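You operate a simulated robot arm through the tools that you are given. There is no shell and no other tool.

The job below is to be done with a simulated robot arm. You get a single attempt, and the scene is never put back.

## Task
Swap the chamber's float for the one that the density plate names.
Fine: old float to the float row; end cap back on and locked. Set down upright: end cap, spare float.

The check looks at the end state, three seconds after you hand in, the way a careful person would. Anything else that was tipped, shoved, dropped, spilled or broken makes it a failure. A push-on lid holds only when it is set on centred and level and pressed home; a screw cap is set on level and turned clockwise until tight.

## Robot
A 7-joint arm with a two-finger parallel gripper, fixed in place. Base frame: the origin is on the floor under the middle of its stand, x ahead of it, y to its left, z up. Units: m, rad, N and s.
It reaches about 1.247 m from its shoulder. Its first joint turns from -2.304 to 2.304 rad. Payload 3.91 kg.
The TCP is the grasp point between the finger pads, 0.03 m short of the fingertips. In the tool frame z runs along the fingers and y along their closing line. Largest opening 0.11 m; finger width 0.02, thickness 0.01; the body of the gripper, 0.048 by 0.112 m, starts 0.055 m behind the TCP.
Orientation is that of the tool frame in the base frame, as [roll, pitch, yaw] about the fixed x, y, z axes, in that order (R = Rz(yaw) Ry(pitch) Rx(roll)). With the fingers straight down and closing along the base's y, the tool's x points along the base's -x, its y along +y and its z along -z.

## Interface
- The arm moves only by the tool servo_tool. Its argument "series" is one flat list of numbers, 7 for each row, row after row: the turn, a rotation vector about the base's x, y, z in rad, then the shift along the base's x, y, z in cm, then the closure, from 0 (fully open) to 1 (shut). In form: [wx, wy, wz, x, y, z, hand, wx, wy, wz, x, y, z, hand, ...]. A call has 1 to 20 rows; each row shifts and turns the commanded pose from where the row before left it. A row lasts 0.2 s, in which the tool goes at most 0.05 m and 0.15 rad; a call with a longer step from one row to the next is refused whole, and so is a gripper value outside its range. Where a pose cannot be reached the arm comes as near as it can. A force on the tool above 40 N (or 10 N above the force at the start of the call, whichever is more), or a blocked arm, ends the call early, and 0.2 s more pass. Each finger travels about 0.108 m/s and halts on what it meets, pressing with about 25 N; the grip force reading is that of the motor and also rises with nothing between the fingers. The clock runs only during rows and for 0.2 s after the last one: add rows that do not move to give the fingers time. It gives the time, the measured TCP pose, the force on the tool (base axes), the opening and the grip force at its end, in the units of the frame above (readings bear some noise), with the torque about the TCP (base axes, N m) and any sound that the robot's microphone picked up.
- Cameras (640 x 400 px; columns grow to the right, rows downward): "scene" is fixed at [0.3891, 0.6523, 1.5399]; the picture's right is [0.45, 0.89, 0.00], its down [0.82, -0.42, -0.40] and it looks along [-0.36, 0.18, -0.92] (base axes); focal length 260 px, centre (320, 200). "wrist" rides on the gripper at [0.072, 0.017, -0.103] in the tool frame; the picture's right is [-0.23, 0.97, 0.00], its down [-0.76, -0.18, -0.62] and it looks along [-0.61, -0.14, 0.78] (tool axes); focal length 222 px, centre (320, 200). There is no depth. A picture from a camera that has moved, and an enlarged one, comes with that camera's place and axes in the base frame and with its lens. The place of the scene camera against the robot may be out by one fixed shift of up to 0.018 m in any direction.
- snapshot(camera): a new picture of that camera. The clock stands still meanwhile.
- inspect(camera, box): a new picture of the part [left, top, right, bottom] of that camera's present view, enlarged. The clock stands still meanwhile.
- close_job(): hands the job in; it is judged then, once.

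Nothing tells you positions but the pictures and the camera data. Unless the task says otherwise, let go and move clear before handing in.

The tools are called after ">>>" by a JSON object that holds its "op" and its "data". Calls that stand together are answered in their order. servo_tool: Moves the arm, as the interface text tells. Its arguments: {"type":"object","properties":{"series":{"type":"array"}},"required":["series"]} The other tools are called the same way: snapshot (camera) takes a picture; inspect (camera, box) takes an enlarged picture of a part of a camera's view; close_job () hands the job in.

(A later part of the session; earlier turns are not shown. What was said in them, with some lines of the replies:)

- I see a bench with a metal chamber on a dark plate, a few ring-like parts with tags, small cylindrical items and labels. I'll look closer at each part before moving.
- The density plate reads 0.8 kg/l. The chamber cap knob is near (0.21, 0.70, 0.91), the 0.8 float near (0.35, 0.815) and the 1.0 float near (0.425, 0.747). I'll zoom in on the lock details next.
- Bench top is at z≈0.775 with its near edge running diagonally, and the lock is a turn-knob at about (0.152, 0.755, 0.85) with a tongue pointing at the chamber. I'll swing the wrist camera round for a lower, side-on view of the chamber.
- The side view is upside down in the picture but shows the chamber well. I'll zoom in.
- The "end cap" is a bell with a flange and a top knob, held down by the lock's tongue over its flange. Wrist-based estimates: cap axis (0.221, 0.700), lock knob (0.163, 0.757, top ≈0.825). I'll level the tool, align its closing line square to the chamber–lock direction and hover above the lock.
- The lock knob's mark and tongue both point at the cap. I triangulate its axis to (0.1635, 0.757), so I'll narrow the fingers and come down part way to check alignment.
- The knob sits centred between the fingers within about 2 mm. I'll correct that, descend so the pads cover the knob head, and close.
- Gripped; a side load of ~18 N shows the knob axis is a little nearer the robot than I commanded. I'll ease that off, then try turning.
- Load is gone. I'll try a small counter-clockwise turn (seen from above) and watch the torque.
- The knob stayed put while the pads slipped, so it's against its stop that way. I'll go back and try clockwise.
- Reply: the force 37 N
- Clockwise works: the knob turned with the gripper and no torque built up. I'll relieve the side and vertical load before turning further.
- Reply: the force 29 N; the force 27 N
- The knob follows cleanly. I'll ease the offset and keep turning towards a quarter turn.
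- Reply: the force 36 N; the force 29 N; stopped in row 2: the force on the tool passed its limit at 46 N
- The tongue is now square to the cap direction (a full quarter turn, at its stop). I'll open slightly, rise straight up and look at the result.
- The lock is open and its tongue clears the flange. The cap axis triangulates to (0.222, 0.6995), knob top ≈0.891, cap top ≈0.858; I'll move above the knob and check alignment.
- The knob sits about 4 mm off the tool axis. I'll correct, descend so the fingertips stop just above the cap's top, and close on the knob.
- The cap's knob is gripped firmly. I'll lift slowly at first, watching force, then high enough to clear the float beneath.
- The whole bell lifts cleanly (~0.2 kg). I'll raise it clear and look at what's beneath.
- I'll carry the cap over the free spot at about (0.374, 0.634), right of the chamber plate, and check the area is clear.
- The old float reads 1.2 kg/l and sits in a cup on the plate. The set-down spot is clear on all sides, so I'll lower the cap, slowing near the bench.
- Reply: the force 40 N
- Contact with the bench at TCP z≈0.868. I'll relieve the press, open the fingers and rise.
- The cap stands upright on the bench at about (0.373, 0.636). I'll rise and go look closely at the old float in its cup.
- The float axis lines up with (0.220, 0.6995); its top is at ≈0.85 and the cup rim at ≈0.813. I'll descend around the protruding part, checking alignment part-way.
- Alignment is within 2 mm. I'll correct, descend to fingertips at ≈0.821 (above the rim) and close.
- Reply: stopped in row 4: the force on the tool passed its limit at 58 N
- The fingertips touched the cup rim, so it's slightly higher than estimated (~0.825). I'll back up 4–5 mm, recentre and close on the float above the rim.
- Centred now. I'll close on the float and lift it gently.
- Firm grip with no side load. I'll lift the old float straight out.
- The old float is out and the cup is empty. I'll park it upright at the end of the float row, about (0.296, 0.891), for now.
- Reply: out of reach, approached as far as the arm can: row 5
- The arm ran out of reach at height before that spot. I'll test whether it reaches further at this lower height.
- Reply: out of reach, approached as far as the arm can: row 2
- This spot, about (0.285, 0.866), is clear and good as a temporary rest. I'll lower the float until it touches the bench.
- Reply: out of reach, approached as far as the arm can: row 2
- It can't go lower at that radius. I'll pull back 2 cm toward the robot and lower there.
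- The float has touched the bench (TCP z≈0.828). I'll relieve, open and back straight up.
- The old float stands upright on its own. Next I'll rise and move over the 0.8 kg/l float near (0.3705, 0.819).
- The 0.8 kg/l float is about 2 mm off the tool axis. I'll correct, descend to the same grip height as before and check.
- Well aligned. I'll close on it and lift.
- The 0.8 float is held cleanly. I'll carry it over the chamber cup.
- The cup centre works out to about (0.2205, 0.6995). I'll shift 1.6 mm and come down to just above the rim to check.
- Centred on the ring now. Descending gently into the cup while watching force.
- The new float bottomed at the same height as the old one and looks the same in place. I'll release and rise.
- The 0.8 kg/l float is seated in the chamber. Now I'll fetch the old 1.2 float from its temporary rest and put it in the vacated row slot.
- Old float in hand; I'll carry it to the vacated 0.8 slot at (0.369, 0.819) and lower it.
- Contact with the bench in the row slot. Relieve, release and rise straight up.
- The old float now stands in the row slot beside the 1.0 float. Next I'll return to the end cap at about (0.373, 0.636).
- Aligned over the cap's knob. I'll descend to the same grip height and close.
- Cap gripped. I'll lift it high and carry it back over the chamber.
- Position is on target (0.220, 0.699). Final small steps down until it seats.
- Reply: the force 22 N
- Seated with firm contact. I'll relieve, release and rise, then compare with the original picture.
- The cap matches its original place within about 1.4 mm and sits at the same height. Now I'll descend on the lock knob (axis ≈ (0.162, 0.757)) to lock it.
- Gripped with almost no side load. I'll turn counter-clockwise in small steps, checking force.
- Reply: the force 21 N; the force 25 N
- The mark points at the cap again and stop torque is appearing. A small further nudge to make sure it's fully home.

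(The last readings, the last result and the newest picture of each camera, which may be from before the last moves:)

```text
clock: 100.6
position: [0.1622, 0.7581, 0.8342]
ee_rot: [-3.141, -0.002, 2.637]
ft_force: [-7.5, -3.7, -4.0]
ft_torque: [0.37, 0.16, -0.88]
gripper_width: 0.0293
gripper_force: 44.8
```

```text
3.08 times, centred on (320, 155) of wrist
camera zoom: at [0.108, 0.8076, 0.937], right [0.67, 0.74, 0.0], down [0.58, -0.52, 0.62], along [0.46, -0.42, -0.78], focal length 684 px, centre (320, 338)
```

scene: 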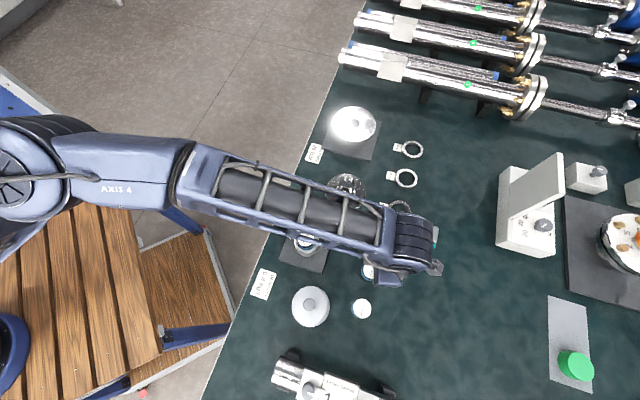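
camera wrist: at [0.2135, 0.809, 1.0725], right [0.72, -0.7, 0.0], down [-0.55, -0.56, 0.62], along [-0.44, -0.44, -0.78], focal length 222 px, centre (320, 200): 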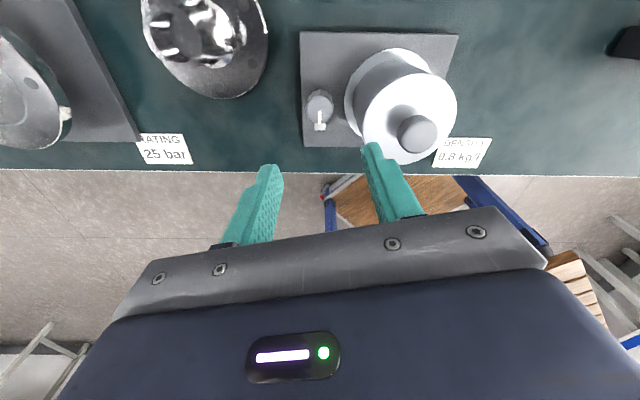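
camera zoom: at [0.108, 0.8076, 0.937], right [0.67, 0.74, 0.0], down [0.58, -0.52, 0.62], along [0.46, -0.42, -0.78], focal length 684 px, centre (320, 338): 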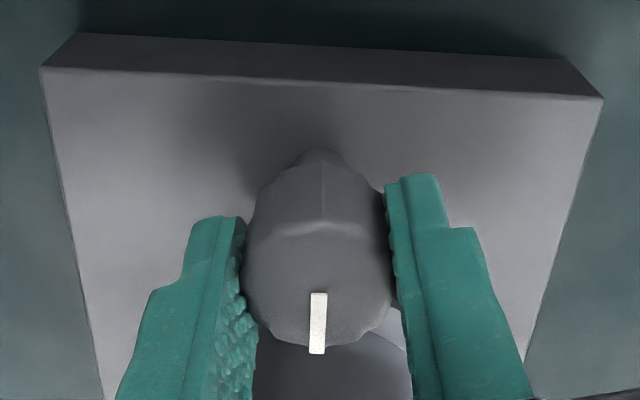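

Stop torque is clear (0.88 N m), so the lock is home. I'll open, rise straight up and look.

>>> {"op": "servo_tool", "data": {"series": [0, 0, 0, 0, 0, 0, 0.65, 0, 0, 0, 0, 0, 0, 0.59, 0, 0, 0, 0, 0, 0, 0.59, 0, 0, 0, 0, 0, 2, 0.59, 0, 0, 0, 0, 0, 4, 0.59, 0, 0, 0, 0, 0, 4, 0.5, 0, 0, 0, 0, 0, 4, 0.5]}}

>>> {"op": "snapshot", "data": {"camera": "wrist"}}

>>> {"op": "inspect", "data": {"camera": "wrist", "box": [230, 50, 410, 220]}}

>>> {"op": "inspect", "data": {"camera": "scene", "box": [280, 200, 340, 275]}}

```text
clock: 102.2
position: [0.1617, 0.7575, 0.9761]
ee_rot: [-3.139, -0.001, 2.636]
ft_force: [0.1, 0.6, -0.2]
ft_torque: [-0.01, -0.03, -0.01]
gripper_width: 0.055
gripper_force: 0.0
```

```text
taken
camera wrist: at [0.1081, 0.807, 1.0792], right [0.67, 0.74, 0.0], down [0.58, -0.52, 0.62], along [0.46, -0.42, -0.78], focal length 222 px, centre (320, 200)
```

wrist: 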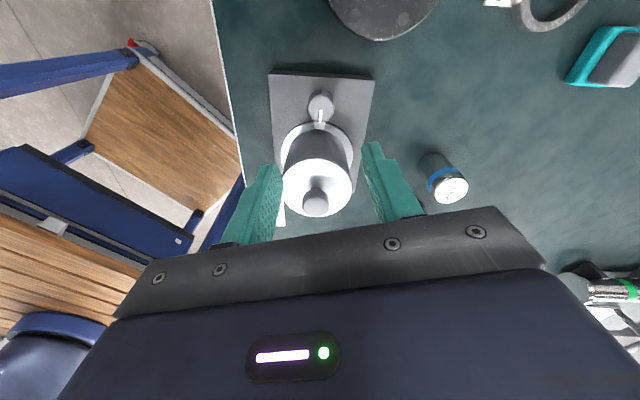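

```text
2.35 times, centred on (320, 135) of wrist
camera zoom: at [0.1081, 0.807, 1.0792], right [0.67, 0.74, 0.0], down [0.58, -0.52, 0.62], along [0.46, -0.42, -0.78], focal length 523 px, centre (320, 353)
```

zoom: 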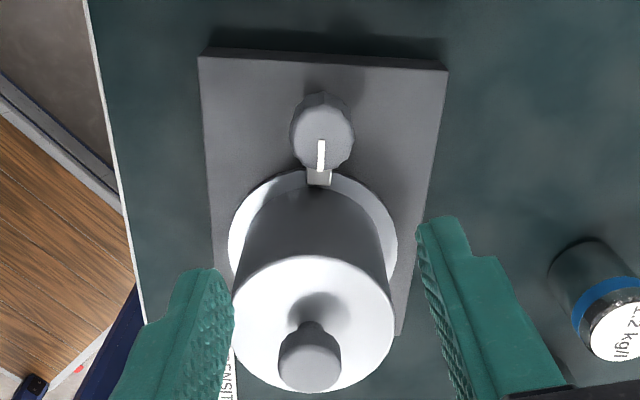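

```text
5.33 times, centred on (310, 238) of scene
camera zoom: at [0.3891, 0.6523, 1.5399], right [0.45, 0.89, 0.0], down [0.82, -0.42, -0.4], along [-0.36, 0.18, -0.92], focal length 1385 px, centre (373, 0)
```

zoom: 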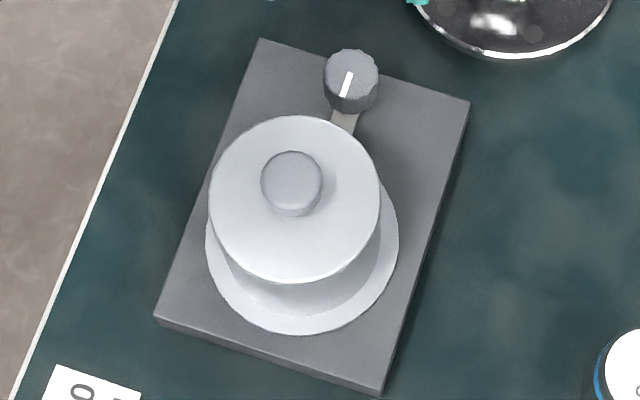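

The lock looks just as it did at the start. I'll check the tongue over the flange and the rest of the bench once more.

>>> {"op": "inspect", "data": {"camera": "wrist", "box": [275, 80, 365, 160]}}

>>> {"op": "servo_tool", "data": {"series": [0, 0, 0, -1.5, -3, 4, 0.3, 0, 0, 0, -1.5, -3.5, 3, 0.2, 0, 0, 0, -1.5, -3.5, 3, 0.1, 0, 0, 0, -1.5, -3.5, 2, 0, 0, 0, 0, 0, 0, 0, 0]}}

>>> {"op": "snapshot", "data": {"camera": "scene"}}

>>> {"op": "inspect", "data": {"camera": "scene", "box": [260, 190, 420, 330]}}

>>> {"op": "snapshot", "data": {"camera": "wrist"}}

```text
5.00 times, centred on (320, 120) of wrist
camera zoom: at [0.1081, 0.807, 1.0792], right [0.67, 0.74, 0.0], down [0.58, -0.52, 0.62], along [0.46, -0.42, -0.78], focal length 1111 px, centre (320, 600)
```

zoom: 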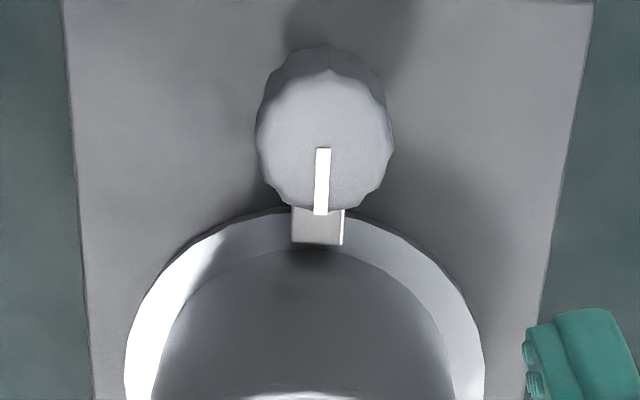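

```text
refused: row 1 steps farther than a row can; nothing moved
```

```text
taken
```

scene: 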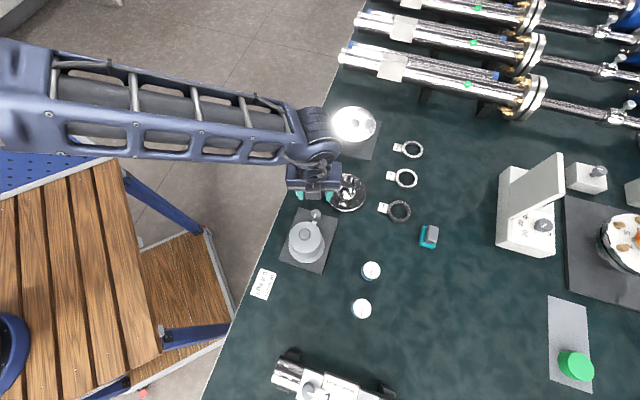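

```text
2.86 times, centred on (340, 260) of scene
camera zoom: at [0.3891, 0.6523, 1.5399], right [0.45, 0.89, 0.0], down [0.82, -0.42, -0.4], along [-0.36, 0.18, -0.92], focal length 742 px, centre (263, 29)
```

zoom: 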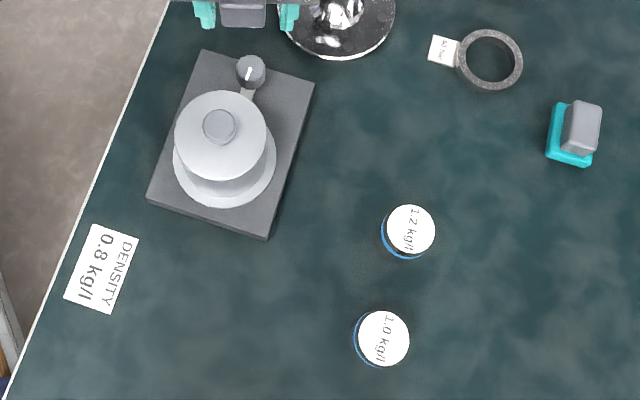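

```text
taken
camera wrist: at [0.1081, 0.807, 1.0792], right [0.67, 0.74, 0.0], down [0.58, -0.52, 0.62], along [0.46, -0.42, -0.78], focal length 222 px, centre (320, 200)
```

wrist: 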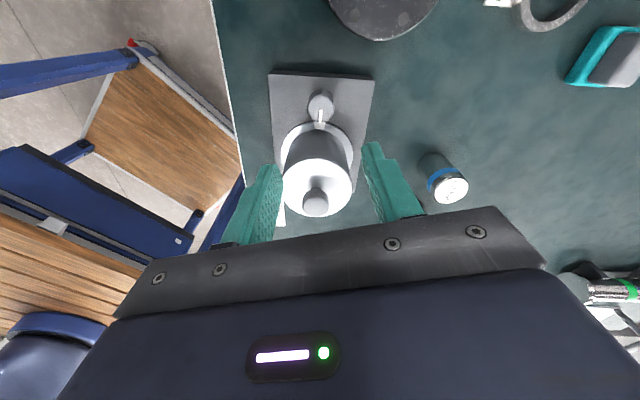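

The tongue overlaps the seated flange, the 1.2 float stands in the row beside the 1.0 float, and nothing else has moved. I'll move the arm up and clear.

>>> {"op": "servo_tool", "data": {"series": [0, 0, 0, 0, 0, 4, 0.4, 0, 0, 0, 0, 0, 4, 0.3, 0, 0, 0, -1, -2.5, 3, 0.2, 0, 0, 0, -1, -3, 2, 0.1, 0, 0, 0, -1, -3, 2, 0, 0, 0, 0, 0, 0, 0, 0]}}

>>> {"op": "snapshot", "data": {"camera": "scene"}}

>>> {"op": "snapshot", "data": {"camera": "wrist"}}

```text
clock: 103.6
position: [0.1319, 0.6705, 1.1267]
ee_rot: [-3.136, -0.001, 2.637]
ft_force: [0.0, 0.9, 0.6]
ft_torque: [-0.01, 0.0, 0.03]
gripper_width: 0.11
gripper_force: 0.1
```

```text
taken
```

scene: 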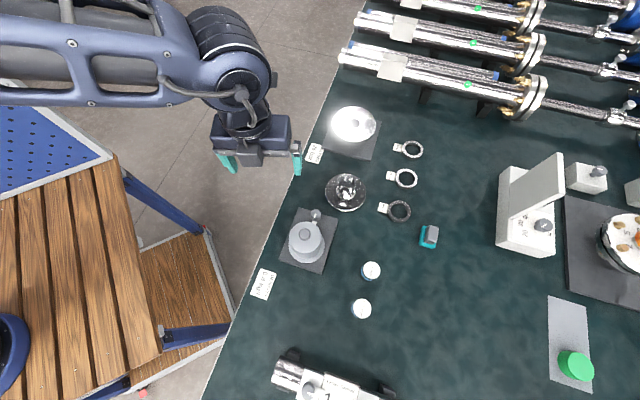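

```text
taken
camera wrist: at [0.0779, 0.7223, 1.2294], right [0.67, 0.74, 0.0], down [0.58, -0.52, 0.62], along [0.46, -0.42, -0.78], focal length 222 px, centre (320, 200)
```

wrist: 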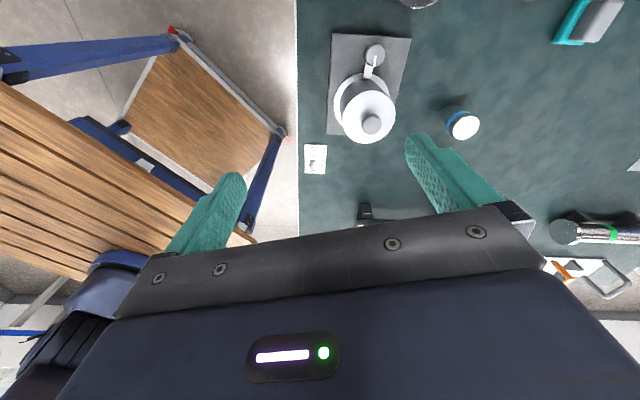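

The 0.8 kg/l float is in the chamber. The end cap is seated and locked, the old 1.2 float is upright in the row, and the arm is clear. I'm handing in the job.

>>> {"op": "close_job", "data": {}}

```text
The job is handed in.
```

The chamber now holds the 0.8 kg/l float that the density plate names, and I've handed the job in.

- **Old float:** the 1.2 kg/l float stands upright in the float row, in the slot the 0.8 float left, next to the 1.0 float.
- **End cap:** it is back on, about 1.4 mm from its original position by the pictures. I pressed it down with about 22 N.
- **Lock:** I turned it back until it met its stop. In the pictures the tongue overlaps the cap's flange as it did at the start.
- **Contact along the way:** the fingertips touched the chamber cup's rim once, at up to 58 N, while I was reaching for the old float. The call stopped and I backed off. I saw no shift or mark in the pictures.

Nothing else on the bench looks moved or tipped in the final pictures. The gripper is open and clear of the bench.
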